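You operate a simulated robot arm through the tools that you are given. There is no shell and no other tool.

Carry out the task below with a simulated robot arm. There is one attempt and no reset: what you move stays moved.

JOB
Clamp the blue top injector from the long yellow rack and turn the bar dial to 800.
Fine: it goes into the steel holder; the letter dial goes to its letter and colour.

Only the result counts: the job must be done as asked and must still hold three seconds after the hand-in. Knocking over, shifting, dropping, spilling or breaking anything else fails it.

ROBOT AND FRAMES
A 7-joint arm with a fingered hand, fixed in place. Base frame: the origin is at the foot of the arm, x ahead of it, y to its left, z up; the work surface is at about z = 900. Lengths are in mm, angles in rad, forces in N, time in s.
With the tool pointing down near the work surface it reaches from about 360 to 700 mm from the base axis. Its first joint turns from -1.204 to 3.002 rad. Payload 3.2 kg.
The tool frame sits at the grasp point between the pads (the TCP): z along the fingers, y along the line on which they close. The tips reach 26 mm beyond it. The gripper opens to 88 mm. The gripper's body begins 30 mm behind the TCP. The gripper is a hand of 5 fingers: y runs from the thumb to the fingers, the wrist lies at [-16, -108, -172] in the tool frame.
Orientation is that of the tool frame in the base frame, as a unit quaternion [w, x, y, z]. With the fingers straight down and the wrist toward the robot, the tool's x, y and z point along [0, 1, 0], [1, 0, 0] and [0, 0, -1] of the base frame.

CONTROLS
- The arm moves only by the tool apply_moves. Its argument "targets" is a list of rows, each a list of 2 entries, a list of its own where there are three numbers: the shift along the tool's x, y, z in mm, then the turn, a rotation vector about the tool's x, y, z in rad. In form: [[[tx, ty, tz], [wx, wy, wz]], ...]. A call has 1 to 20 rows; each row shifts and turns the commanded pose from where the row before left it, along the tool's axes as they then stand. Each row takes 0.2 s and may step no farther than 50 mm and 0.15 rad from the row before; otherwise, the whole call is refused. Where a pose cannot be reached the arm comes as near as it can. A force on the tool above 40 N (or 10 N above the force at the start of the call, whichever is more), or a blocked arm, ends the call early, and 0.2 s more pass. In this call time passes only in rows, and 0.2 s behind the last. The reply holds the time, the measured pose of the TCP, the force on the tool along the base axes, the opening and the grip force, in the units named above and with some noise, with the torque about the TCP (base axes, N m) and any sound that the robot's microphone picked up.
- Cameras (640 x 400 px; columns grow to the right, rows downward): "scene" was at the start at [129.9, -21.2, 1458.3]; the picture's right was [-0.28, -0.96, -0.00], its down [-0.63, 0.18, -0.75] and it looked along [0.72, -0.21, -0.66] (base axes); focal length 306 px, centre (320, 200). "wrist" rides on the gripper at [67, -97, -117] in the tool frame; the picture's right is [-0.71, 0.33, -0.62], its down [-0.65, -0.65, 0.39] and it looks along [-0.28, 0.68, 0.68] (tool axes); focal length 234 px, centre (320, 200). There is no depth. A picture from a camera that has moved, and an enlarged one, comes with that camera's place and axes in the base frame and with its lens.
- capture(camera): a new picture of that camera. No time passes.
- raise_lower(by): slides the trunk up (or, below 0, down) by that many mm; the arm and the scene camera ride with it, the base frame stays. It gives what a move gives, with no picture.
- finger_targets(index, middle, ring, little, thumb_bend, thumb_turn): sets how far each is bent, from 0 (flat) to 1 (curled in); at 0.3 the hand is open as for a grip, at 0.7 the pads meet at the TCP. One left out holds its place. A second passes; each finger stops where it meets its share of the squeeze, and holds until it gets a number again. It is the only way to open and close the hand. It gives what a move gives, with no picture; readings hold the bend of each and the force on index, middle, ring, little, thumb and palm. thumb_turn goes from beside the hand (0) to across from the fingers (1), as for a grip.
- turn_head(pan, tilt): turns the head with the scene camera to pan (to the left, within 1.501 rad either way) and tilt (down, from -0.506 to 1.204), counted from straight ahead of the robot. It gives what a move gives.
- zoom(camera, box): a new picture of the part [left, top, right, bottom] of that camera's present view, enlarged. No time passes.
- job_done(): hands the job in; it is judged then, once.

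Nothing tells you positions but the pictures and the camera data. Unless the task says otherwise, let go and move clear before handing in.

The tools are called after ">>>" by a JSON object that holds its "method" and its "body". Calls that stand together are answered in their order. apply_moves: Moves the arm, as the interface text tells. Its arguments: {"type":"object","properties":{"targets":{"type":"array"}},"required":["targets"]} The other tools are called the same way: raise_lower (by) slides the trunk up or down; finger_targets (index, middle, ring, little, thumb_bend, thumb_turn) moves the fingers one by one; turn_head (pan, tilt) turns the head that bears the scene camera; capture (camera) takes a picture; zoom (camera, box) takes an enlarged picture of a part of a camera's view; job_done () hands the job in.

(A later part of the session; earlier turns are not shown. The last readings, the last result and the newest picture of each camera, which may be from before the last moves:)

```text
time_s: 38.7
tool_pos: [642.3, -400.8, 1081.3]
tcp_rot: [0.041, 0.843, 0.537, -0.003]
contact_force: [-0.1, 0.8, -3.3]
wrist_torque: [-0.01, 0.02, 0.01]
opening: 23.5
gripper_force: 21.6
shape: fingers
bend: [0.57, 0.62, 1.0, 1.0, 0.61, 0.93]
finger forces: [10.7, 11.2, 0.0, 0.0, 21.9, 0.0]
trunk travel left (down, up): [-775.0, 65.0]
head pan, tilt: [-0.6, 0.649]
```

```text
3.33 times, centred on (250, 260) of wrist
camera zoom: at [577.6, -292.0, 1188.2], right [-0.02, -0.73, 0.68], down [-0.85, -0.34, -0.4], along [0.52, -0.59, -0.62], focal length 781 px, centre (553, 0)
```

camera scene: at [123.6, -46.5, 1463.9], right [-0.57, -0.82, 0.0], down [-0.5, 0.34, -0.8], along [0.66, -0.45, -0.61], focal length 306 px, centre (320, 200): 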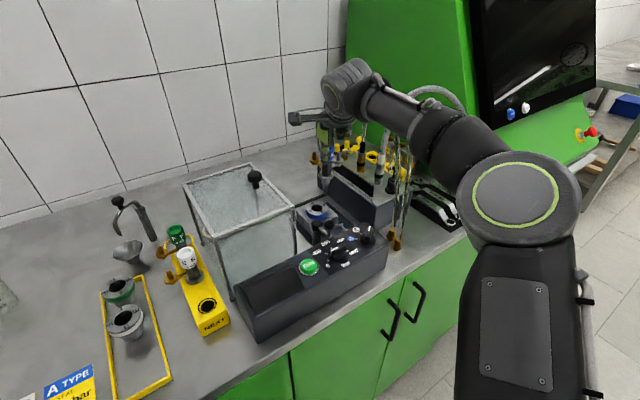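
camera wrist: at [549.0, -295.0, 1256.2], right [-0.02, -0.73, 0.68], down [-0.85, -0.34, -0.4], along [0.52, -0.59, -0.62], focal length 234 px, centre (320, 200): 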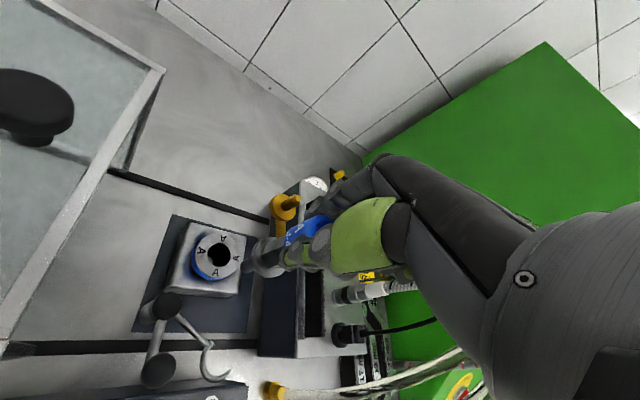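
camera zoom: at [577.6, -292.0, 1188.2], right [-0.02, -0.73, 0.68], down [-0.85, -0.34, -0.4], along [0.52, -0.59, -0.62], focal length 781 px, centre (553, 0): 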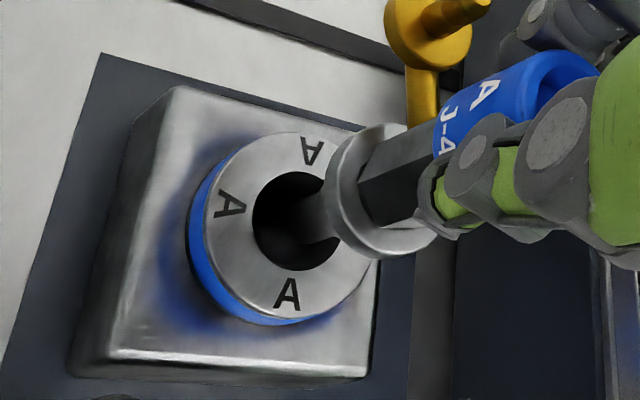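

The nose is at the hole mouth and centred. Continue lowering gently.

>>> {"method": "apply_moves", "body": {"targets": [[[0, 0, 6], [0, 0, 0]], [[0, 0, 6], [0, 0, 0]]]}}

>>> {"method": "zoom", "body": {"camera": "scene", "box": [290, 150, 360, 250]}}

>>> {"method": "zoom", "body": {"camera": "wrist", "box": [180, 200, 320, 320]}}

```text
time_s: 39.3
tool_pos: [642.7, -402.1, 1070.0]
tcp_rot: [0.042, 0.843, 0.537, -0.002]
contact_force: [0.7, -0.8, -2.2]
wrist_torque: [-0.04, 0.03, 0.03]
opening: 23.2
gripper_force: 21.7
shape: fingers
bend: [0.57, 0.62, 1.0, 1.0, 0.61, 0.93]
finger forces: [10.7, 11.3, 0.0, 0.0, 21.9, 0.1]
trunk travel left (down, up): [-775.0, 65.0]
head pan, tilt: [-0.6, 0.649]
```

```text
4.00 times, centred on (325, 200) of scene
camera zoom: at [121.4, -47.6, 1464.1], right [-0.57, -0.82, 0.0], down [-0.5, 0.34, -0.8], along [0.66, -0.45, -0.61], focal length 1223 px, centre (300, 200)
```

zoom: 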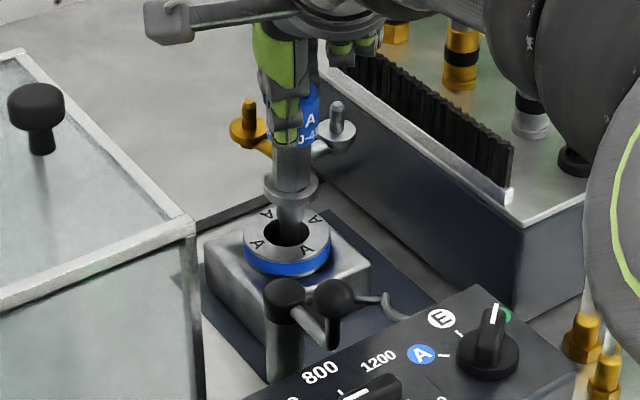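

```text
3.33 times, centred on (250, 260) of wrist
camera zoom: at [577.9, -293.0, 1176.5], right [-0.02, -0.73, 0.68], down [-0.85, -0.34, -0.4], along [0.52, -0.59, -0.62], focal length 781 px, centre (553, 0)
```

zoom: 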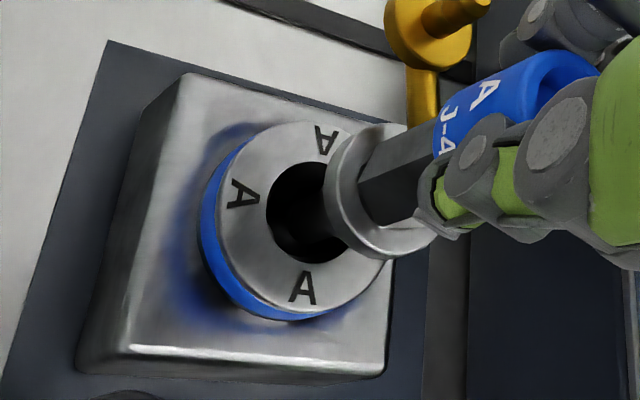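

Nose is inside the hole. I'll nudge +y by 3 mm and keep lowering.

>>> {"method": "apply_moves", "body": {"targets": [[[3.4, -1.5, 2], [0, 0, 0]], [[0, 0, 7], [0, 0, 0]]]}}

>>> {"method": "zoom", "body": {"camera": "scene", "box": [290, 150, 360, 250]}}

>>> {"method": "zoom", "body": {"camera": "wrist", "box": [180, 200, 320, 320]}}

```text
time_s: 39.9
tool_pos: [643.8, -398.1, 1060.8]
tcp_rot: [0.041, 0.843, 0.537, -0.002]
contact_force: [0.5, -0.3, -3.7]
wrist_torque: [0.02, 0.02, -0.02]
opening: 23.5
gripper_force: 21.4
shape: fingers
bend: [0.57, 0.62, 1.0, 1.0, 0.61, 0.93]
finger forces: [10.7, 11.3, 0.0, 0.0, 21.9, 0.0]
trunk travel left (down, up): [-775.0, 65.0]
head pan, tilt: [-0.6, 0.649]
```

```text
4.00 times, centred on (325, 200) of scene
camera zoom: at [121.6, -47.8, 1464.1], right [-0.57, -0.82, 0.0], down [-0.5, 0.34, -0.8], along [0.66, -0.45, -0.61], focal length 1223 px, centre (300, 200)
```

zoom: 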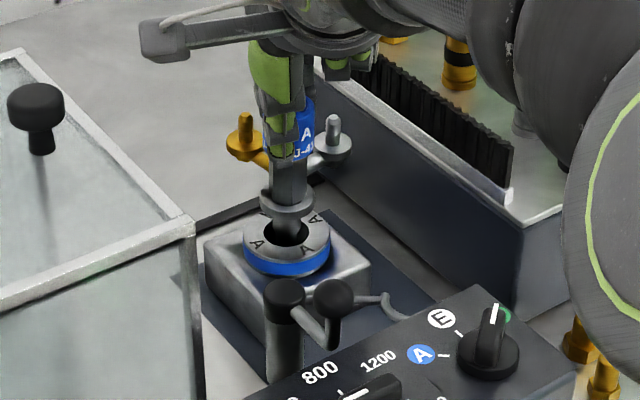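

```text
3.33 times, centred on (250, 260) of wrist
camera zoom: at [578.5, -290.5, 1167.2], right [-0.02, -0.73, 0.68], down [-0.85, -0.34, -0.4], along [0.52, -0.59, -0.62], focal length 781 px, centre (553, 0)
```

zoom: 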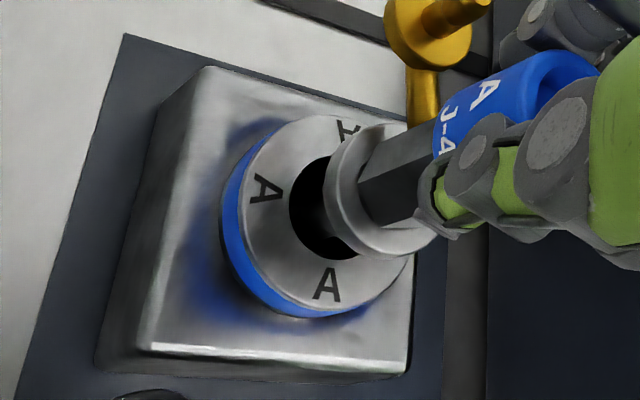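

>>> {"method": "apply_moves", "body": {"targets": [[[0.5, 0, 5], [0, 0, 0]], [[0.5, 0, 5], [0, 0, 0]]]}}

>>> {"method": "zoom", "body": {"camera": "scene", "box": [290, 150, 360, 250]}}

>>> {"method": "zoom", "body": {"camera": "wrist", "box": [180, 200, 320, 320]}}

```text
time_s: 40.5
tool_pos: [645.1, -397.8, 1052.4]
tcp_rot: [0.043, 0.842, 0.537, -0.004]
contact_force: [0.8, 0.4, -2.1]
wrist_torque: [0.03, 0.04, -0.01]
opening: 23.3
gripper_force: 21.7
shape: fingers
bend: [0.57, 0.62, 1.0, 1.0, 0.61, 0.93]
finger forces: [10.7, 11.2, 0.0, 0.0, 22.0, 0.0]
trunk travel left (down, up): [-775.0, 65.0]
head pan, tilt: [-0.6, 0.649]
```

```text
4.00 times, centred on (325, 200) of scene
camera zoom: at [121.5, -47.6, 1464.1], right [-0.57, -0.82, 0.0], down [-0.5, 0.34, -0.8], along [0.66, -0.45, -0.61], focal length 1223 px, centre (300, 200)
```

zoom: 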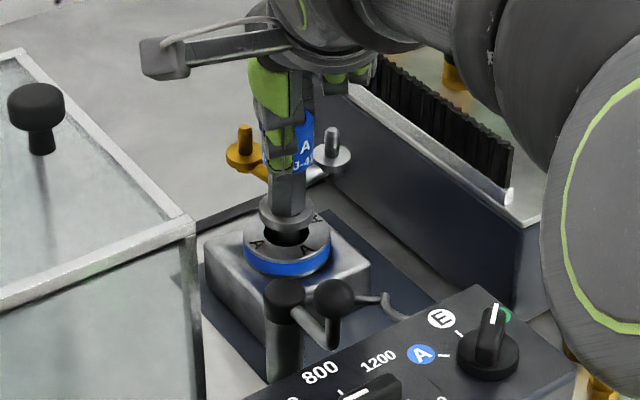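

```text
3.33 times, centred on (250, 260) of wrist
camera zoom: at [579.4, -290.3, 1157.0], right [-0.02, -0.73, 0.68], down [-0.85, -0.34, -0.4], along [0.52, -0.59, -0.62], focal length 781 px, centre (553, 0)
```

zoom: 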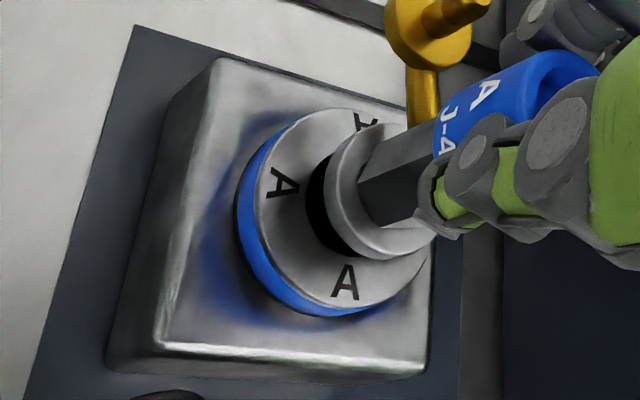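

>>> {"method": "apply_moves", "body": {"targets": [[[0, 0, 4], [0, 0, 0]], [[0, 0, 4], [0, 0, 0]]]}}

>>> {"method": "zoom", "body": {"camera": "scene", "box": [290, 150, 360, 250]}}

>>> {"method": "zoom", "body": {"camera": "wrist", "box": [180, 200, 320, 320]}}

```text
time_s: 41.1
tool_pos: [645.1, -398.5, 1043.4]
tcp_rot: [0.042, 0.843, 0.537, -0.003]
contact_force: [0.2, 0.2, -3.7]
wrist_torque: [-0.01, 0.05, 0.02]
opening: 23.0
gripper_force: 21.8
shape: fingers
bend: [0.57, 0.62, 1.0, 1.0, 0.61, 0.93]
finger forces: [10.8, 11.2, 0.0, 0.0, 21.9, 0.0]
trunk travel left (down, up): [-775.0, 65.0]
head pan, tilt: [-0.6, 0.649]
```

```text
4.00 times, centred on (325, 200) of scene
camera zoom: at [121.4, -47.5, 1464.1], right [-0.57, -0.82, 0.0], down [-0.5, 0.34, -0.8], along [0.66, -0.45, -0.61], focal length 1223 px, centre (300, 200)
```

zoom: 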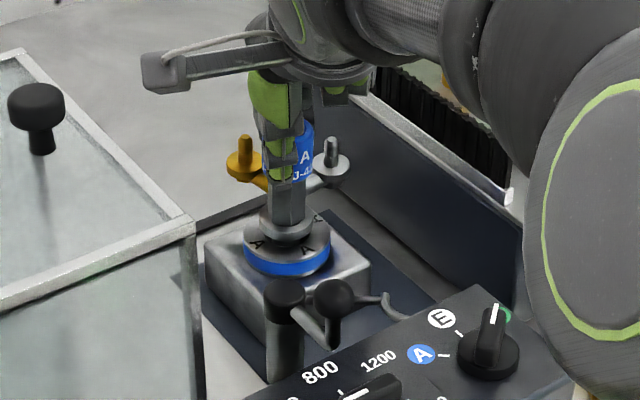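

```text
3.33 times, centred on (250, 260) of wrist
camera zoom: at [579.7, -290.4, 1149.3], right [-0.02, -0.73, 0.68], down [-0.85, -0.34, -0.4], along [0.52, -0.59, -0.62], focal length 781 px, centre (553, 0)
```

zoom: 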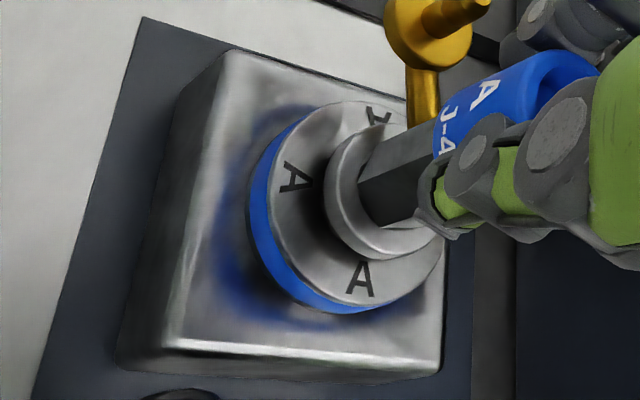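

>>> {"method": "apply_moves", "body": {"targets": [[[0, 0, 2.5], [0, 0, 0]], [[0, 0, 2.5], [0, 0, 0]]]}}

>>> {"method": "zoom", "body": {"camera": "wrist", "box": [180, 200, 320, 320]}}

>>> {"method": "zoom", "body": {"camera": "scene", "box": [290, 170, 350, 240]}}

```text
time_s: 41.7
tool_pos: [644.0, -399.1, 1037.9]
tcp_rot: [0.041, 0.843, 0.537, -0.004]
contact_force: [-0.1, -0.2, -3.4]
wrist_torque: [0.05, 0.06, 0.0]
opening: 23.3
gripper_force: 21.6
shape: fingers
bend: [0.57, 0.62, 1.0, 1.0, 0.61, 0.93]
finger forces: [10.7, 11.2, 0.0, 0.0, 22.0, 0.0]
trunk travel left (down, up): [-775.0, 65.0]
head pan, tilt: [-0.6, 0.649]
```

```text
3.33 times, centred on (250, 260) of wrist
camera zoom: at [579.8, -290.9, 1143.9], right [-0.02, -0.73, 0.68], down [-0.85, -0.34, -0.4], along [0.52, -0.59, -0.62], focal length 781 px, centre (553, 0)
```

zoom: 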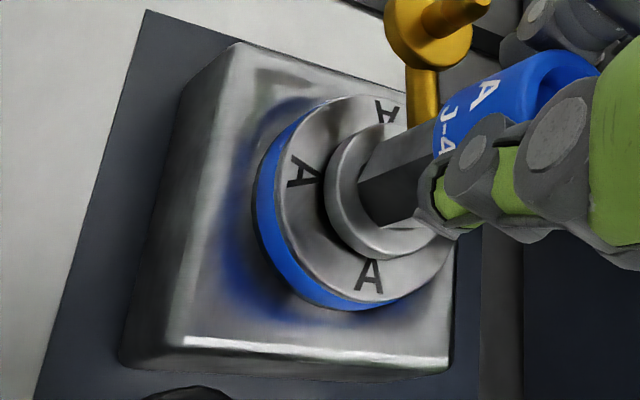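

```text
5.71 times, centred on (320, 205) of scene
camera zoom: at [121.4, -47.5, 1464.1], right [-0.57, -0.82, 0.0], down [-0.5, 0.34, -0.8], along [0.66, -0.45, -0.61], focal length 1747 px, centre (320, 171)
```

zoom: 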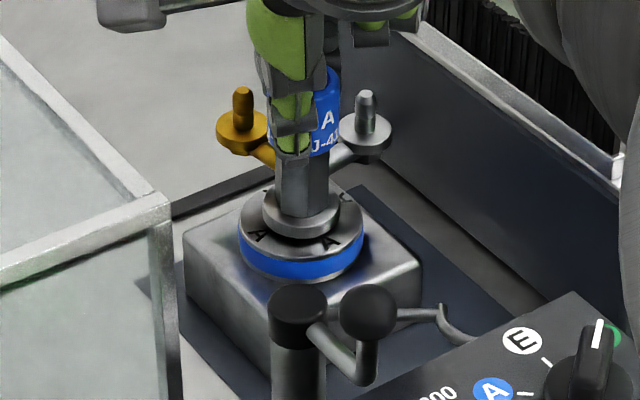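

>>> {"method": "apply_moves", "body": {"targets": [[[0, 0, 2], [0, 0, 0]], [[0, 0, 1.5], [0, 0, 0]]]}}

>>> {"method": "zoom", "body": {"camera": "scene", "box": [290, 170, 350, 240]}}

```text
time_s: 42.3
tool_pos: [645.2, -400.8, 1035.1]
tcp_rot: [0.041, 0.843, 0.537, -0.002]
contact_force: [0.0, 0.2, -2.2]
wrist_torque: [0.03, 0.02, 0.02]
opening: 23.4
gripper_force: 22.3
shape: fingers
bend: [0.57, 0.62, 1.0, 1.0, 0.61, 0.93]
finger forces: [10.9, 11.2, 0.1, 0.1, 21.9, 0.0]
trunk travel left (down, up): [-775.0, 65.0]
head pan, tilt: [-0.6, 0.649]
```

```text
5.71 times, centred on (320, 205) of scene
camera zoom: at [120.9, -47.1, 1464.2], right [-0.57, -0.82, 0.0], down [-0.5, 0.34, -0.8], along [0.66, -0.45, -0.6], focal length 1747 px, centre (320, 171)
```

zoom: 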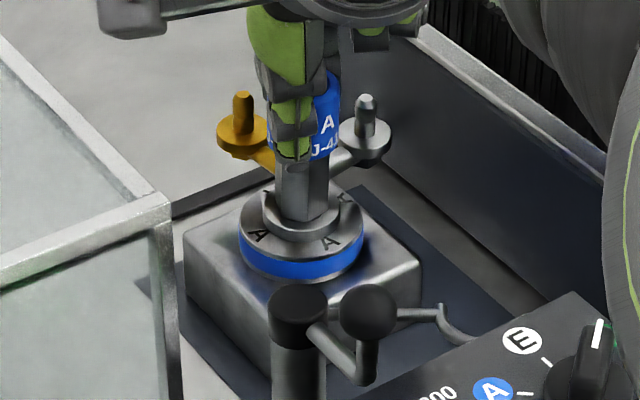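

>>> {"method": "apply_moves", "body": {"targets": [[[0, 0, 1.5], [0, 0, 0]], [[0, 0, 1.5], [0, 0, 0]]]}}

>>> {"method": "zoom", "body": {"camera": "scene", "box": [290, 170, 350, 240]}}

>>> {"method": "zoom", "body": {"camera": "wrist", "box": [180, 200, 320, 320]}}

```text
time_s: 42.9
tool_pos: [645.7, -398.5, 1034.6]
tcp_rot: [0.044, 0.842, 0.538, -0.001]
contact_force: [2.0, -0.1, 5.5]
wrist_torque: [0.05, 0.04, 0.02]
opening: 23.1
gripper_force: 23.5
shape: fingers
bend: [0.57, 0.62, 1.0, 1.0, 0.61, 0.93]
finger forces: [11.5, 12.4, 0.0, 0.0, 22.7, 0.0]
trunk travel left (down, up): [-775.0, 65.0]
head pan, tilt: [-0.6, 0.649]
```

```text
5.71 times, centred on (320, 205) of scene
camera zoom: at [119.7, -46.2, 1464.4], right [-0.57, -0.82, 0.0], down [-0.5, 0.34, -0.8], along [0.66, -0.45, -0.6], focal length 1747 px, centre (320, 171)
```

zoom: 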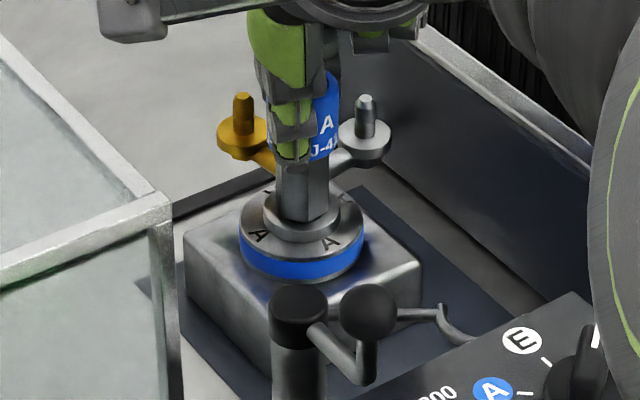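

```text
3.33 times, centred on (250, 260) of wrist
camera zoom: at [579.3, -290.5, 1140.3], right [-0.03, -0.73, 0.68], down [-0.85, -0.34, -0.4], along [0.53, -0.59, -0.61], focal length 781 px, centre (553, 0)
```

zoom: 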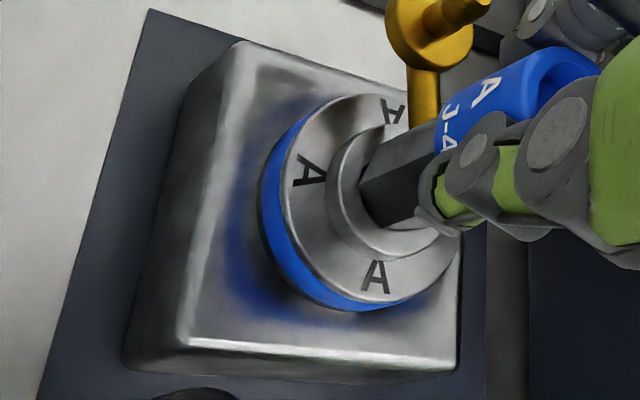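

Force flipped to +5 N: the collar is seated squarely on the adapter. Release gently.

>>> {"method": "finger_targets", "body": {"index": 0.52, "middle": 0.52, "thumb_bend": 0.52}}

>>> {"method": "finger_targets", "body": {"index": 0.42, "middle": 0.42, "thumb_bend": 0.42}}

>>> {"method": "zoom", "body": {"camera": "scene", "box": [290, 170, 350, 240]}}

>>> {"method": "zoom", "body": {"camera": "wrist", "box": [180, 160, 380, 320]}}

```text
time_s: 43.9
tool_pos: [644.1, -400.5, 1030.2]
tcp_rot: [0.042, 0.843, 0.537, -0.003]
contact_force: [-0.7, 0.6, -0.2]
wrist_torque: [-0.01, -0.03, -0.01]
opening: 41.3
gripper_force: 0.2
shape: fingers
bend: [0.52, 0.52, 1.0, 1.0, 0.52, 0.97]
finger forces: [0.3, 0.0, 0.0, 0.0, 0.0, 0.0]
trunk travel left (down, up): [-775.0, 65.0]
head pan, tilt: [-0.6, 0.649]
```

```text
time_s: 44.9
tool_pos: [645.7, -399.4, 1032.4]
tcp_rot: [0.042, 0.843, 0.537, -0.003]
contact_force: [0.0, 0.2, 0.2]
wrist_torque: [-0.01, -0.01, -0.03]
opening: 62.5
gripper_force: 0.1
shape: fingers
bend: [0.42, 0.42, 1.0, 1.0, 0.42, 0.97]
finger forces: [0.0, 0.0, 0.1, 0.0, 0.0, 0.0]
trunk travel left (down, up): [-775.0, 65.0]
head pan, tilt: [-0.6, 0.649]
```

```text
5.71 times, centred on (320, 205) of scene
camera zoom: at [120.6, -47.0, 1464.2], right [-0.57, -0.82, 0.0], down [-0.5, 0.34, -0.8], along [0.66, -0.45, -0.6], focal length 1747 px, centre (320, 171)
```

zoom: 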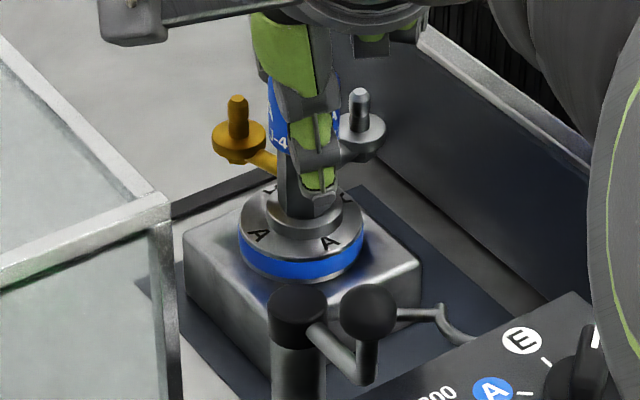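

```text
2.50 times, centred on (280, 240) of wrist
camera zoom: at [579.7, -291.1, 1138.4], right [-0.02, -0.73, 0.68], down [-0.85, -0.34, -0.4], along [0.52, -0.59, -0.62], focal length 585 px, centre (420, 100)
```

zoom: 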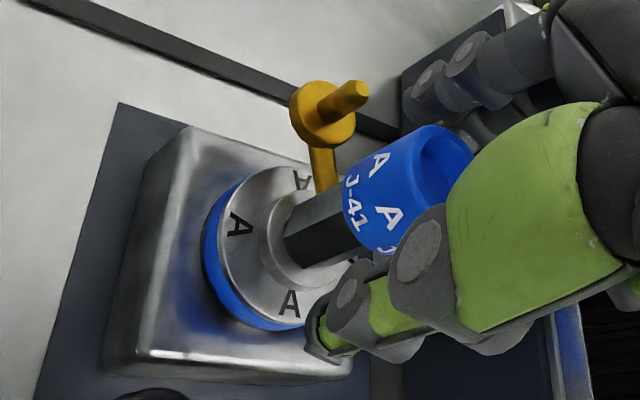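

The injector stands upright in the holder. I raise the hand straight up and clear.

>>> {"method": "apply_moves", "body": {"targets": [[[-0.8, 1.0, -15], [0, 0, 0]], [[-1, 1.3, -20], [0, 0, 0]], [[-1, 1.3, -20], [0, 0, 0]], [[-1, 1.3, -20], [0, 0, 0]]]}}

>>> {"method": "capture", "body": {"camera": "scene"}}

>>> {"method": "zoom", "body": {"camera": "scene", "box": [290, 170, 370, 260]}}

>>> {"method": "capture", "body": {"camera": "wrist"}}

```text
time_s: 45.9
tool_pos: [643.8, -399.6, 1108.1]
tcp_rot: [0.043, 0.842, 0.537, -0.003]
contact_force: [0.5, 0.2, 0.9]
wrist_torque: [-0.03, 0.02, 0.0]
opening: 62.5
gripper_force: 0.1
shape: fingers
bend: [0.42, 0.42, 1.0, 1.0, 0.42, 0.97]
finger forces: [0.1, 0.0, 0.0, 0.0, 0.0, 0.0]
trunk travel left (down, up): [-775.0, 65.0]
head pan, tilt: [-0.6, 0.649]
```

```text
taken
camera scene: at [120.3, -46.7, 1464.2], right [-0.57, -0.82, 0.0], down [-0.5, 0.34, -0.8], along [0.66, -0.45, -0.6], focal length 306 px, centre (320, 200)
```

scene: 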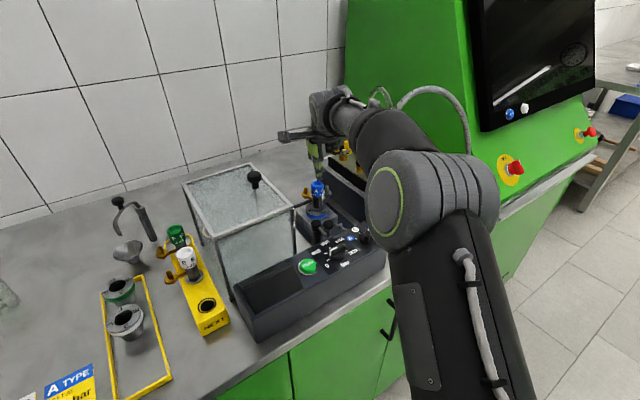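

```text
4.44 times, centred on (330, 215) of scene
camera zoom: at [120.3, -46.7, 1464.2], right [-0.57, -0.82, 0.0], down [-0.5, 0.34, -0.8], along [0.66, -0.45, -0.6], focal length 1359 px, centre (276, 133)
```

zoom: 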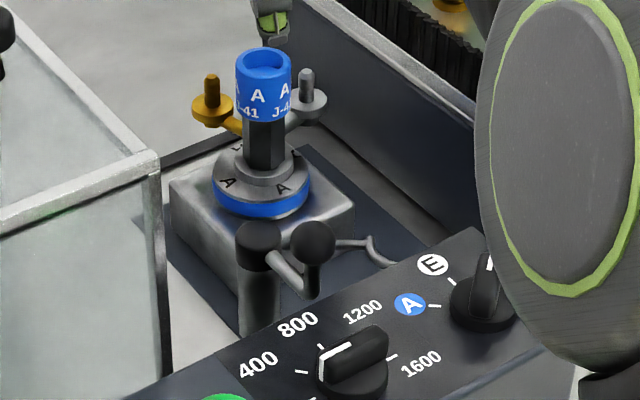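

```text
taken
camera wrist: at [579.3, -290.1, 1213.8], right [-0.02, -0.73, 0.68], down [-0.85, -0.34, -0.4], along [0.52, -0.59, -0.62], focal length 234 px, centre (320, 200)
```

wrist: 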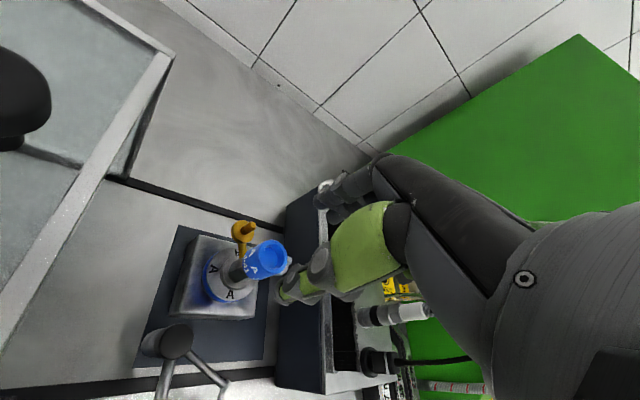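

The injector is placed. Next is the clamp lever: its ball sits near (537,-354,~1004), pivoting about the post at ≈(587,-354); it must swing about +90° so the fork wraps the injector. I'll level the hand, set −45° yaw, and go above the ball.

>>> {"method": "apply_moves", "body": {"targets": [[[0, 0, 0], [0.066, 0.049, 0]], [[0, 0, 0], [0, 0, 0.116]], [[0, 0, 0], [0, 0, 0.116]], [[0, 0, 0], [0, 0, 0.116]], [[-14.4, -36, 0], [0, 0, 0]], [[-14.4, -36, 0], [0, 0, 0]], [[-14.4, -36, 0], [0, 0, 0]]]}}

>>> {"method": "capture", "body": {"camera": "wrist"}}

>>> {"method": "capture", "body": {"camera": "scene"}}

```text
time_s: 47.5
tool_pos: [534.7, -353.1, 1107.7]
tcp_rot: [0.001, 0.924, 0.383, 0.002]
contact_force: [-0.9, 0.2, 0.1]
wrist_torque: [-0.04, -0.02, -0.01]
opening: 62.4
gripper_force: 0.1
shape: fingers
bend: [0.42, 0.42, 1.0, 1.0, 0.42, 0.97]
finger forces: [0.1, 0.0, 0.1, 0.1, 0.1, 0.1]
trunk travel left (down, up): [-775.0, 65.0]
head pan, tilt: [-0.6, 0.649]
```

```text
taken
camera wrist: at [512.9, -237.4, 1224.3], right [-0.27, -0.73, 0.62], down [-0.92, 0.0, -0.39], along [0.29, -0.68, -0.68], focal length 234 px, centre (320, 200)
```

wrist: 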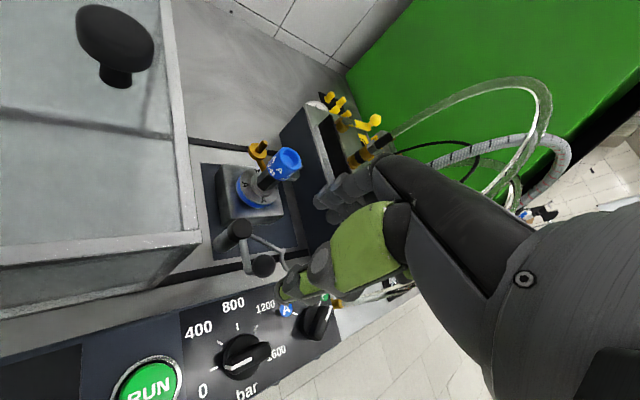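

```text
taken
camera scene: at [118.4, -45.6, 1464.4], right [-0.57, -0.82, 0.0], down [-0.5, 0.34, -0.8], along [0.66, -0.45, -0.6], focal length 306 px, centre (320, 200)
```

scene: 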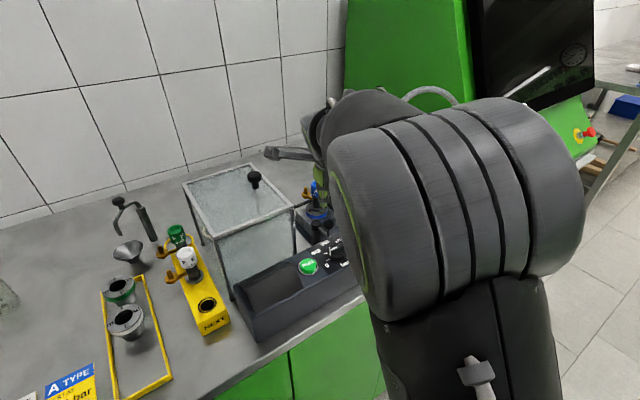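

>>> {"method": "zoom", "body": {"camera": "wrist", "box": [190, 130, 350, 310]}}

```text
2.22 times, centred on (270, 220) of wrist
camera zoom: at [512.9, -237.4, 1224.3], right [-0.27, -0.73, 0.62], down [-0.92, 0.0, -0.39], along [0.29, -0.68, -0.68], focal length 520 px, centre (431, 156)
```

zoom: 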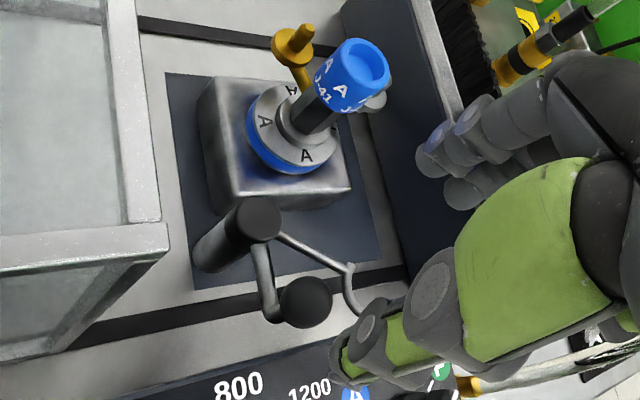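

I'll narrow the opening, centre over the ball, and descend partway.

>>> {"method": "finger_targets", "body": {"index": 0.47, "middle": 0.47, "thumb_bend": 0.47}}

>>> {"method": "apply_moves", "body": {"targets": [[[-6, -1.8, 20], [0, 0, 0]], [[0, 0, 20], [0, 0, 0]], [[0, 0, 18], [0, 0, 0]]]}}

>>> {"method": "zoom", "body": {"camera": "wrist", "box": [210, 150, 370, 310]}}

>>> {"method": "capture", "body": {"camera": "scene"}}

```text
time_s: 48.5
tool_pos: [536.8, -353.2, 1107.0]
tcp_rot: [0.001, 0.924, 0.383, 0.0]
contact_force: [0.1, 0.1, -0.3]
wrist_torque: [-0.02, -0.02, 0.0]
opening: 52.3
gripper_force: 0.0
shape: fingers
bend: [0.47, 0.47, 1.0, 1.0, 0.47, 0.97]
finger forces: [0.0, 0.0, 0.0, 0.0, 0.0, 0.1]
trunk travel left (down, up): [-775.0, 65.0]
head pan, tilt: [-0.6, 0.649]
```

```text
time_s: 49.3
tool_pos: [532.9, -356.1, 1049.3]
tcp_rot: [0.0, 0.923, 0.384, 0.0]
contact_force: [-0.2, -0.4, -0.1]
wrist_torque: [0.01, 0.0, 0.0]
opening: 52.3
gripper_force: 0.0
shape: fingers
bend: [0.47, 0.47, 1.0, 1.0, 0.47, 0.97]
finger forces: [0.1, 0.0, 0.0, 0.0, 0.0, 0.0]
trunk travel left (down, up): [-775.0, 65.0]
head pan, tilt: [-0.6, 0.649]
```

```text
2.50 times, centred on (290, 230) of wrist
camera zoom: at [510.1, -241.3, 1164.9], right [-0.27, -0.73, 0.62], down [-0.92, 0.0, -0.39], along [0.29, -0.68, -0.68], focal length 585 px, centre (395, 125)
```

zoom: 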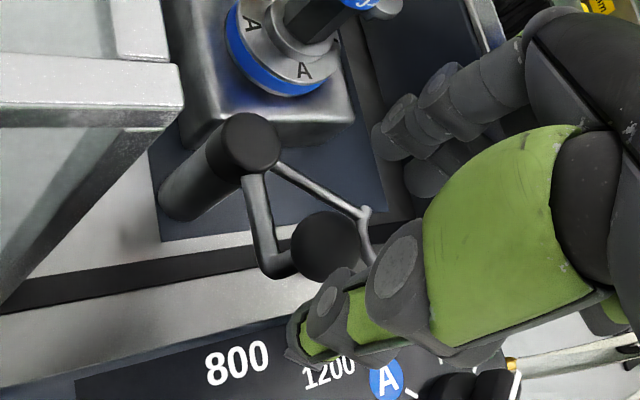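

```text
taken
camera scene: at [121.1, -47.2, 1464.2], right [-0.57, -0.82, 0.0], down [-0.5, 0.34, -0.8], along [0.66, -0.45, -0.6], focal length 306 px, centre (320, 200)
```

scene: 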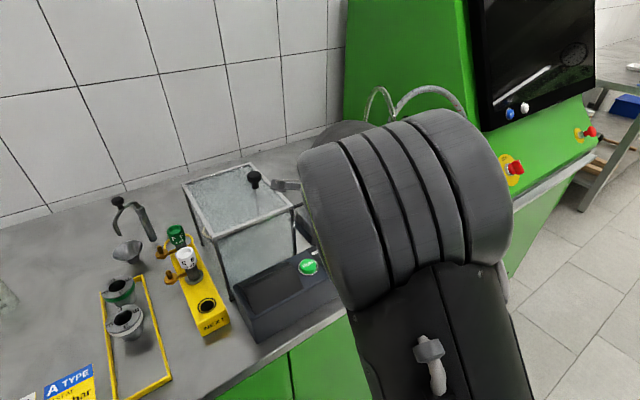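

>>> {"method": "apply_moves", "body": {"targets": [[[-1.4, -1.4, 12], [0, 0, 0]], [[0, 0, 12], [0, 0, 0]]]}}

>>> {"method": "zoom", "body": {"camera": "wrist", "box": [220, 160, 380, 320]}}

```text
time_s: 49.9
tool_pos: [531.1, -357.6, 1025.3]
tcp_rot: [0.001, 0.924, 0.383, 0.0]
contact_force: [-0.5, 1.5, 0.2]
wrist_torque: [0.0, 0.0, 0.0]
opening: 52.5
gripper_force: 0.1
shape: fingers
bend: [0.47, 0.47, 1.0, 1.0, 0.47, 0.97]
finger forces: [0.0, 0.0, 0.0, 0.1, 0.2, 0.0]
trunk travel left (down, up): [-775.0, 65.0]
head pan, tilt: [-0.6, 0.649]
```

```text
2.50 times, centred on (300, 240) of wrist
camera zoom: at [508.2, -241.6, 1141.5], right [-0.27, -0.73, 0.62], down [-0.92, 0.0, -0.39], along [0.29, -0.68, -0.68], focal length 585 px, centre (370, 100)
```

zoom: 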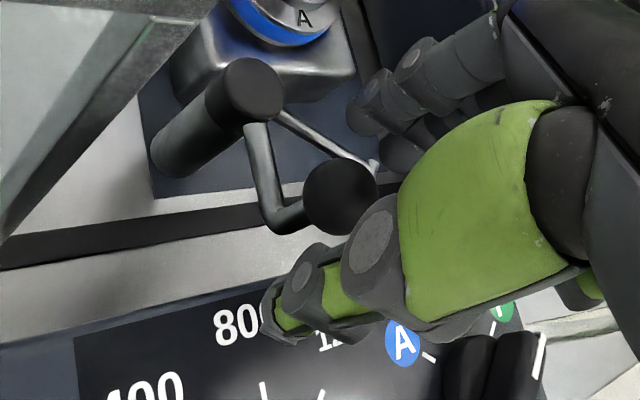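

>>> {"method": "apply_moves", "body": {"targets": [[[0, 0, 9], [0, 0, 0]], [[0, 0, 8], [0, 0, 0]]]}}

>>> {"method": "zoom", "body": {"camera": "wrist", "box": [220, 160, 380, 320]}}

```text
time_s: 50.5
tool_pos: [530.8, -355.7, 1012.5]
tcp_rot: [0.005, 0.923, 0.384, 0.004]
contact_force: [2.3, -1.0, 18.1]
wrist_torque: [0.57, 0.38, -0.04]
opening: 51.5
gripper_force: 8.9
shape: fingers
bend: [0.47, 0.47, 1.0, 1.0, 0.48, 0.97]
finger forces: [0.1, 0.0, 0.0, 0.0, 17.9, 0.0]
trunk travel left (down, up): [-775.0, 65.0]
head pan, tilt: [-0.6, 0.649]
```

```text
2.50 times, centred on (300, 240) of wrist
camera zoom: at [505.9, -239.9, 1129.0], right [-0.27, -0.73, 0.63], down [-0.92, 0.0, -0.4], along [0.29, -0.68, -0.67], focal length 585 px, centre (370, 100)
```

zoom: 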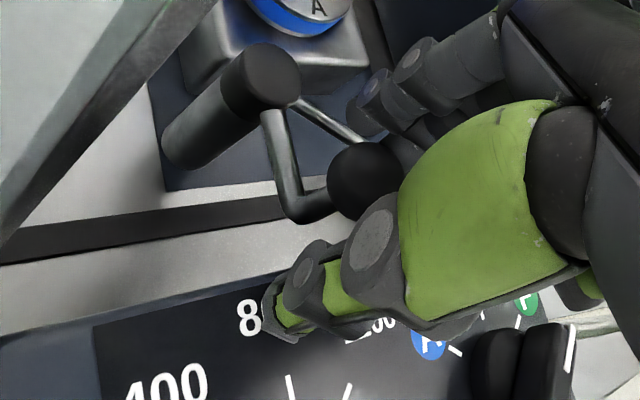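

The thumb touched the console top (18 N); back up 5 mm right away, then close on the ball.

>>> {"method": "apply_moves", "body": {"targets": [[[0, 0, -3], [0, 0, 0]], [[0, 0, -3], [0, 0, 0]]]}}

>>> {"method": "finger_targets", "body": {"index": 0.6, "middle": 0.6, "thumb_bend": 0.58}}

>>> {"method": "zoom", "body": {"camera": "wrist", "box": [220, 160, 380, 320]}}

```text
time_s: 51.1
tool_pos: [528.4, -357.3, 1012.6]
tcp_rot: [0.0, 0.924, 0.383, -0.001]
contact_force: [1.1, 0.7, 5.5]
wrist_torque: [0.2, 0.09, -0.03]
opening: 51.5
gripper_force: 3.5
shape: fingers
bend: [0.47, 0.47, 1.0, 1.0, 0.48, 0.97]
finger forces: [0.1, 0.0, 0.0, 0.0, 6.0, 0.0]
trunk travel left (down, up): [-775.0, 65.0]
head pan, tilt: [-0.6, 0.649]
```

```text
time_s: 52.1
tool_pos: [529.5, -358.1, 1013.5]
tcp_rot: [0.001, 0.923, 0.384, 0.001]
contact_force: [-0.1, 0.0, 0.6]
wrist_torque: [0.03, -0.01, -0.01]
opening: 28.2
gripper_force: 0.2
shape: fingers
bend: [0.6, 0.6, 1.0, 1.0, 0.57, 0.97]
finger forces: [0.2, 0.1, 0.0, 0.0, 0.2, 0.0]
trunk travel left (down, up): [-775.0, 65.0]
head pan, tilt: [-0.6, 0.649]
```

```text
2.50 times, centred on (300, 240) of wrist
camera zoom: at [508.0, -241.9, 1130.1], right [-0.27, -0.73, 0.62], down [-0.92, 0.0, -0.39], along [0.28, -0.68, -0.68], focal length 585 px, centre (370, 100)
```

zoom: 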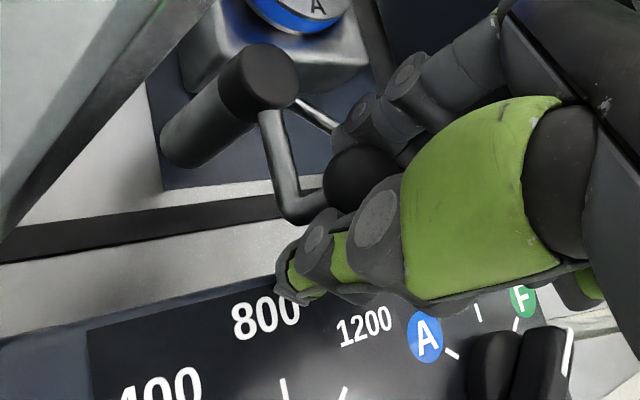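

>>> {"method": "finger_targets", "body": {"index": 0.72, "middle": 0.72, "thumb_bend": 0.72}}

>>> {"method": "zoom", "body": {"camera": "wrist", "box": [220, 120, 420, 320]}}

```text
time_s: 53.1
tool_pos: [530.4, -358.5, 1013.0]
tcp_rot: [0.0, 0.924, 0.383, 0.0]
contact_force: [2.7, -1.8, -2.0]
wrist_torque: [0.01, -0.03, -0.05]
opening: 16.7
gripper_force: 8.6
shape: fingers
bend: [0.62, 0.72, 1.0, 1.0, 0.66, 0.97]
finger forces: [8.5, 1.8, 0.0, 0.0, 7.2, 0.0]
trunk travel left (down, up): [-775.0, 65.0]
head pan, tilt: [-0.6, 0.649]
```

```text
2.00 times, centred on (320, 220) of wrist
camera zoom: at [508.8, -242.6, 1129.7], right [-0.27, -0.73, 0.62], down [-0.92, 0.0, -0.39], along [0.28, -0.68, -0.68], focal length 468 px, centre (320, 160)
```

zoom: 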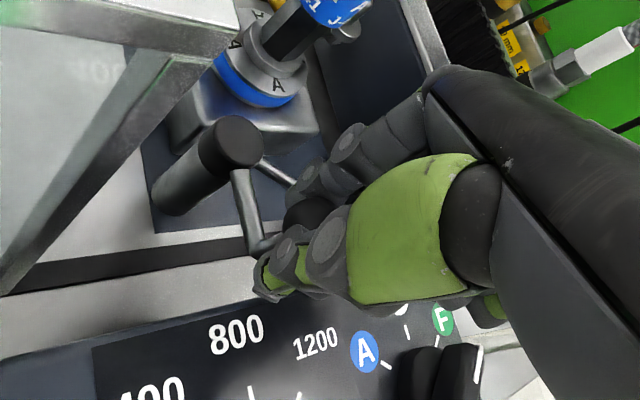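

The ball is held between thumb and fingers. I'll swing it along the arc about the post, in a first third, watching forces.

>>> {"method": "apply_moves", "body": {"targets": [[[-5.0, 5.9, -0.7], [0, 0, 0]], [[-4.1, 6.65, 0], [0, 0, 0]], [[-2.97, 7.2, 0], [0, 0, 0]]]}}

>>> {"method": "zoom", "body": {"camera": "wrist", "box": [200, 120, 400, 320]}}

```text
time_s: 53.9
tool_pos: [535.2, -379.6, 1014.7]
tcp_rot: [0.0, 0.924, 0.383, -0.001]
contact_force: [-1.1, 3.0, -5.2]
wrist_torque: [0.03, 0.02, 0.14]
opening: 17.9
gripper_force: 9.1
shape: fingers
bend: [0.62, 0.72, 1.0, 1.0, 0.65, 1.0]
finger forces: [8.3, 0.9, 0.0, 0.0, 8.6, 0.0]
trunk travel left (down, up): [-775.0, 65.0]
head pan, tilt: [-0.6, 0.649]
```

```text
2.00 times, centred on (300, 220) of wrist
camera zoom: at [513.8, -264.1, 1130.5], right [-0.26, -0.73, 0.63], down [-0.92, 0.0, -0.39], along [0.28, -0.68, -0.68], focal length 468 px, centre (360, 160)
```

zoom: 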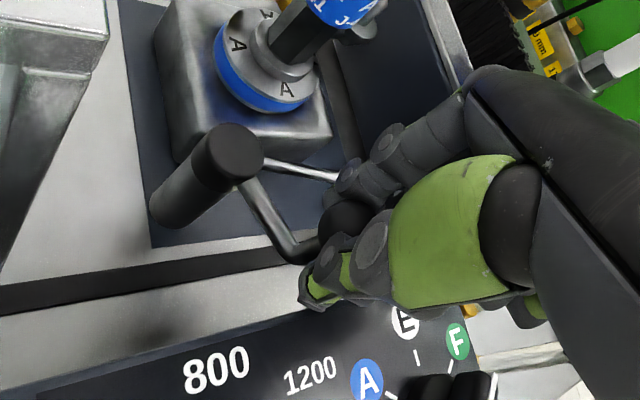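

It swings nicely. Continue.

>>> {"method": "apply_moves", "body": {"targets": [[[-1.77, 7.56, 0], [0, 0, 0]], [[-0.64, 7.7, 0], [0, 0, 0]], [[0.64, 7.7, 0], [0, 0, 0]]]}}

>>> {"method": "zoom", "body": {"camera": "wrist", "box": [200, 120, 400, 320]}}

```text
time_s: 54.7
tool_pos: [550.1, -399.7, 1014.4]
tcp_rot: [0.0, 0.924, 0.383, 0.0]
contact_force: [-6.6, -3.1, -4.2]
wrist_torque: [-0.06, 0.04, 0.19]
opening: 18.1
gripper_force: 8.6
shape: fingers
bend: [0.63, 0.72, 1.0, 1.0, 0.64, 1.0]
finger forces: [6.1, 0.1, 0.0, 0.0, 11.5, 0.1]
trunk travel left (down, up): [-775.0, 65.0]
head pan, tilt: [-0.6, 0.649]
```

```text
2.00 times, centred on (300, 220) of wrist
camera zoom: at [527.0, -284.3, 1131.3], right [-0.27, -0.73, 0.62], down [-0.92, 0.0, -0.39], along [0.28, -0.68, -0.68], focal length 468 px, centre (360, 160)
```

zoom: 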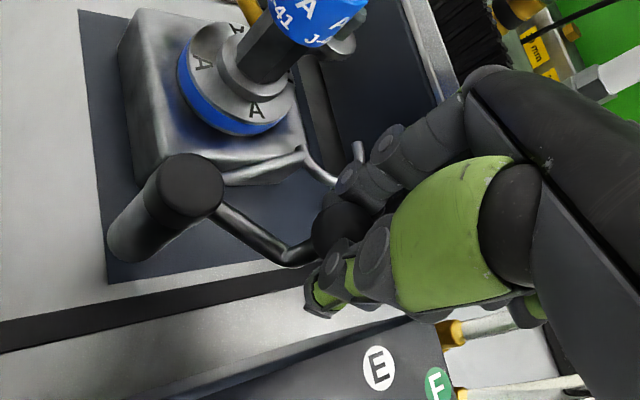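

>>> {"method": "apply_moves", "body": {"targets": [[[-1.5, 8.7, 0], [0, 0, 0]], [[3.1, 7.6, 0], [0, 0, 0]]]}}

>>> {"method": "zoom", "body": {"camera": "wrist", "box": [200, 120, 400, 320]}}

```text
time_s: 55.3
tool_pos: [561.3, -411.2, 1015.3]
tcp_rot: [0.001, 0.924, 0.383, 0.001]
contact_force: [-5.9, -6.0, -3.8]
wrist_torque: [-0.11, 0.03, 0.13]
opening: 17.3
gripper_force: 7.8
shape: fingers
bend: [0.71, 0.72, 1.0, 1.0, 0.64, 1.0]
finger forces: [6.1, 0.0, 0.1, 0.1, 10.2, 0.0]
trunk travel left (down, up): [-775.0, 65.0]
head pan, tilt: [-0.6, 0.649]
```

```text
2.00 times, centred on (300, 220) of wrist
camera zoom: at [540.0, -295.2, 1131.6], right [-0.27, -0.73, 0.62], down [-0.92, 0.0, -0.39], along [0.29, -0.68, -0.68], focal length 468 px, centre (360, 160)
```

zoom: 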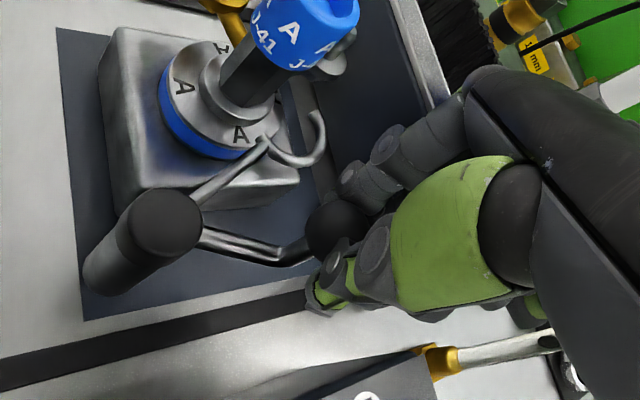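

The ball is at ≈246° around the post and slipping slightly toward the index. I'll shift the hand inward while continuing the swing.

>>> {"method": "apply_moves", "body": {"targets": [[[6, 4, 0], [0, 0, 0]], [[4.5, 6.5, 0], [0, 0, 0]]]}}

>>> {"method": "zoom", "body": {"camera": "wrist", "box": [180, 100, 400, 320]}}

```text
time_s: 55.9
tool_pos: [579.8, -409.1, 1015.0]
tcp_rot: [0.002, 0.924, 0.383, 0.002]
contact_force: [0.0, -8.2, -0.7]
wrist_torque: [-0.11, 0.04, 0.1]
opening: 18.1
gripper_force: 9.5
shape: fingers
bend: [0.62, 0.72, 1.0, 1.0, 0.65, 1.0]
finger forces: [8.8, 2.4, 0.0, 0.1, 7.8, 0.0]
trunk travel left (down, up): [-775.0, 65.0]
head pan, tilt: [-0.6, 0.649]
```

```text
1.82 times, centred on (290, 210) of wrist
camera zoom: at [557.4, -293.8, 1132.0], right [-0.27, -0.73, 0.62], down [-0.92, 0.0, -0.39], along [0.29, -0.68, -0.68], focal length 426 px, centre (374, 182)
```

zoom: 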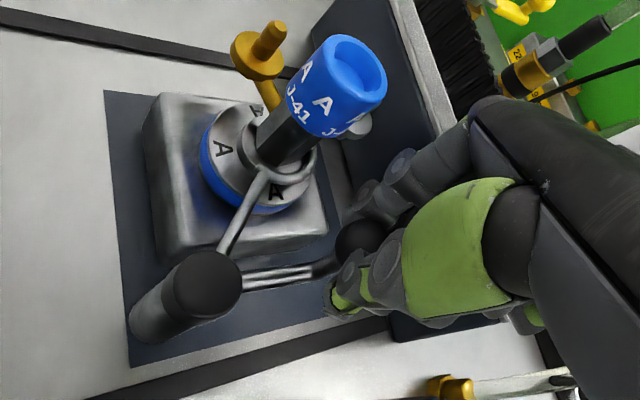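

The fork is around the injector now. Zoom to check its engagement.

>>> {"method": "zoom", "body": {"camera": "wrist", "box": [230, 130, 330, 230]}}

>>> {"method": "turn_head", "body": {"pan": -0.45, "tilt": 0.6}}

>>> {"method": "capture", "body": {"camera": "scene"}}

```text
4.00 times, centred on (280, 180) of wrist
camera zoom: at [557.4, -293.8, 1132.0], right [-0.27, -0.73, 0.62], down [-0.92, 0.0, -0.39], along [0.29, -0.68, -0.68], focal length 937 px, centre (480, 280)
```

zoom: 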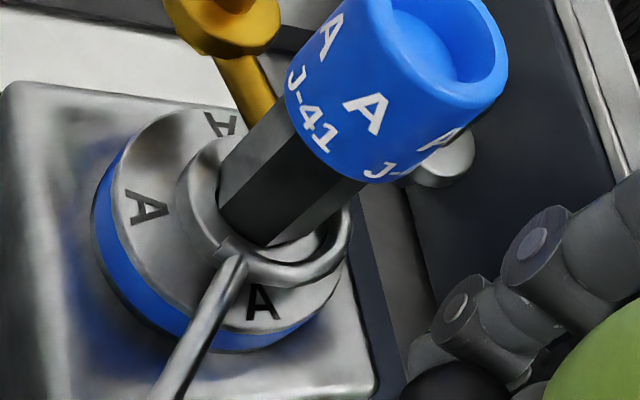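

```text
time_s: 56.6
tool_pos: [578.3, -409.1, 1015.3]
tcp_rot: [0.001, 0.923, 0.384, 0.0]
contact_force: [-0.2, -6.1, 1.7]
wrist_torque: [-0.11, 0.0, 0.07]
opening: 17.9
gripper_force: 8.7
shape: fingers
bend: [0.62, 0.72, 1.0, 1.0, 0.65, 1.0]
finger forces: [8.9, 1.7, 0.0, 0.0, 7.6, 0.0]
trunk travel left (down, up): [-775.0, 65.0]
head pan, tilt: [-0.45, 0.6]
```

```text
taken
camera scene: at [128.2, -38.3, 1468.5], right [-0.44, -0.9, 0.0], down [-0.51, 0.25, -0.82], along [0.74, -0.36, -0.57], focal length 306 px, centre (320, 200)
```

scene: 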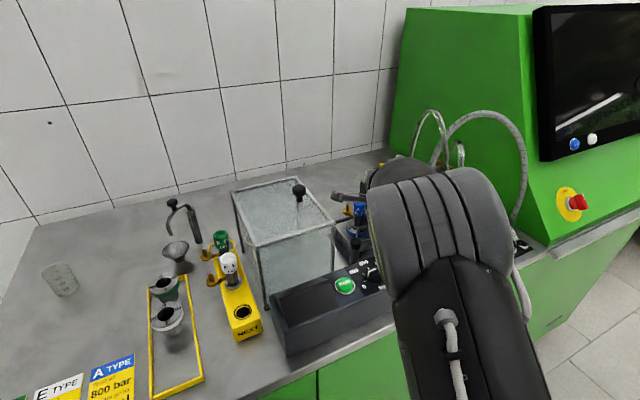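

The fork encloses the body; I'll push slightly further to feel for the end stop.

>>> {"method": "apply_moves", "body": {"targets": [[[2.0, 1.7, 0], [0, 0, 0]], [[2.0, 1.7, 0], [0, 0, 0]]]}}

>>> {"method": "zoom", "body": {"camera": "wrist", "box": [220, 130, 330, 240]}}

```text
time_s: 57.2
tool_pos: [581.5, -408.1, 1015.3]
tcp_rot: [0.0, 0.924, 0.383, 0.001]
contact_force: [-4.8, -6.3, 2.4]
wrist_torque: [-0.06, 0.06, 0.13]
opening: 18.1
gripper_force: 9.8
shape: fingers
bend: [0.62, 0.72, 1.0, 1.0, 0.65, 1.0]
finger forces: [7.4, 2.3, 0.0, 0.0, 10.2, 0.0]
trunk travel left (down, up): [-775.0, 65.0]
head pan, tilt: [-0.45, 0.6]
```

```text
3.64 times, centred on (275, 185) of wrist
camera zoom: at [559.6, -293.7, 1131.7], right [-0.27, -0.73, 0.62], down [-0.92, 0.0, -0.39], along [0.28, -0.68, -0.68], focal length 852 px, centre (484, 254)
```

zoom: 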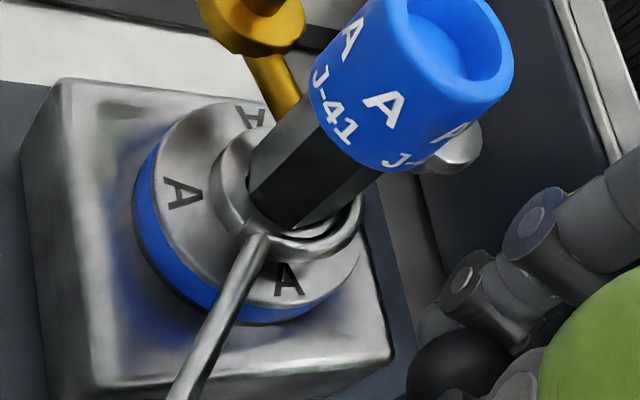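

>>> {"method": "apply_moves", "body": {"targets": [[[2.0, 1.5, 0], [0, 0, 0]], [[1.5, 1.0, 0], [0, 0, 0]]]}}

>>> {"method": "zoom", "body": {"camera": "wrist", "box": [220, 130, 330, 240]}}

```text
time_s: 57.8
tool_pos: [583.6, -408.9, 1015.0]
tcp_rot: [0.0, 0.924, 0.383, 0.001]
contact_force: [-10.9, -8.5, 1.5]
wrist_torque: [-0.06, 0.2, 0.15]
opening: 18.3
gripper_force: 11.1
shape: fingers
bend: [0.63, 0.72, 1.0, 1.0, 0.64, 1.0]
finger forces: [5.9, 3.9, 0.1, 0.0, 12.0, 0.0]
trunk travel left (down, up): [-775.0, 65.0]
head pan, tilt: [-0.45, 0.6]
```

```text
3.64 times, centred on (275, 185) of wrist
camera zoom: at [561.4, -294.0, 1131.8], right [-0.27, -0.74, 0.62], down [-0.92, 0.0, -0.39], along [0.28, -0.68, -0.68], focal length 852 px, centre (484, 254)
```

zoom: 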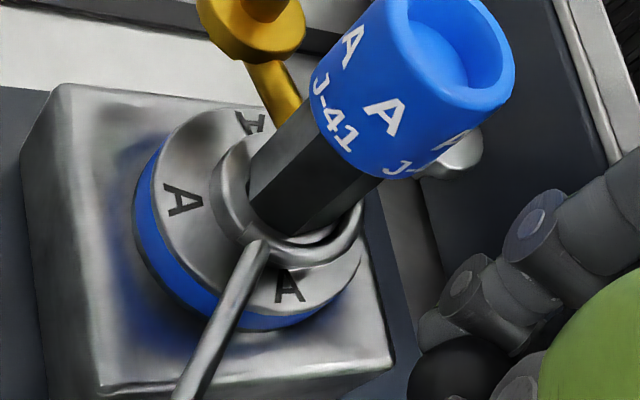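

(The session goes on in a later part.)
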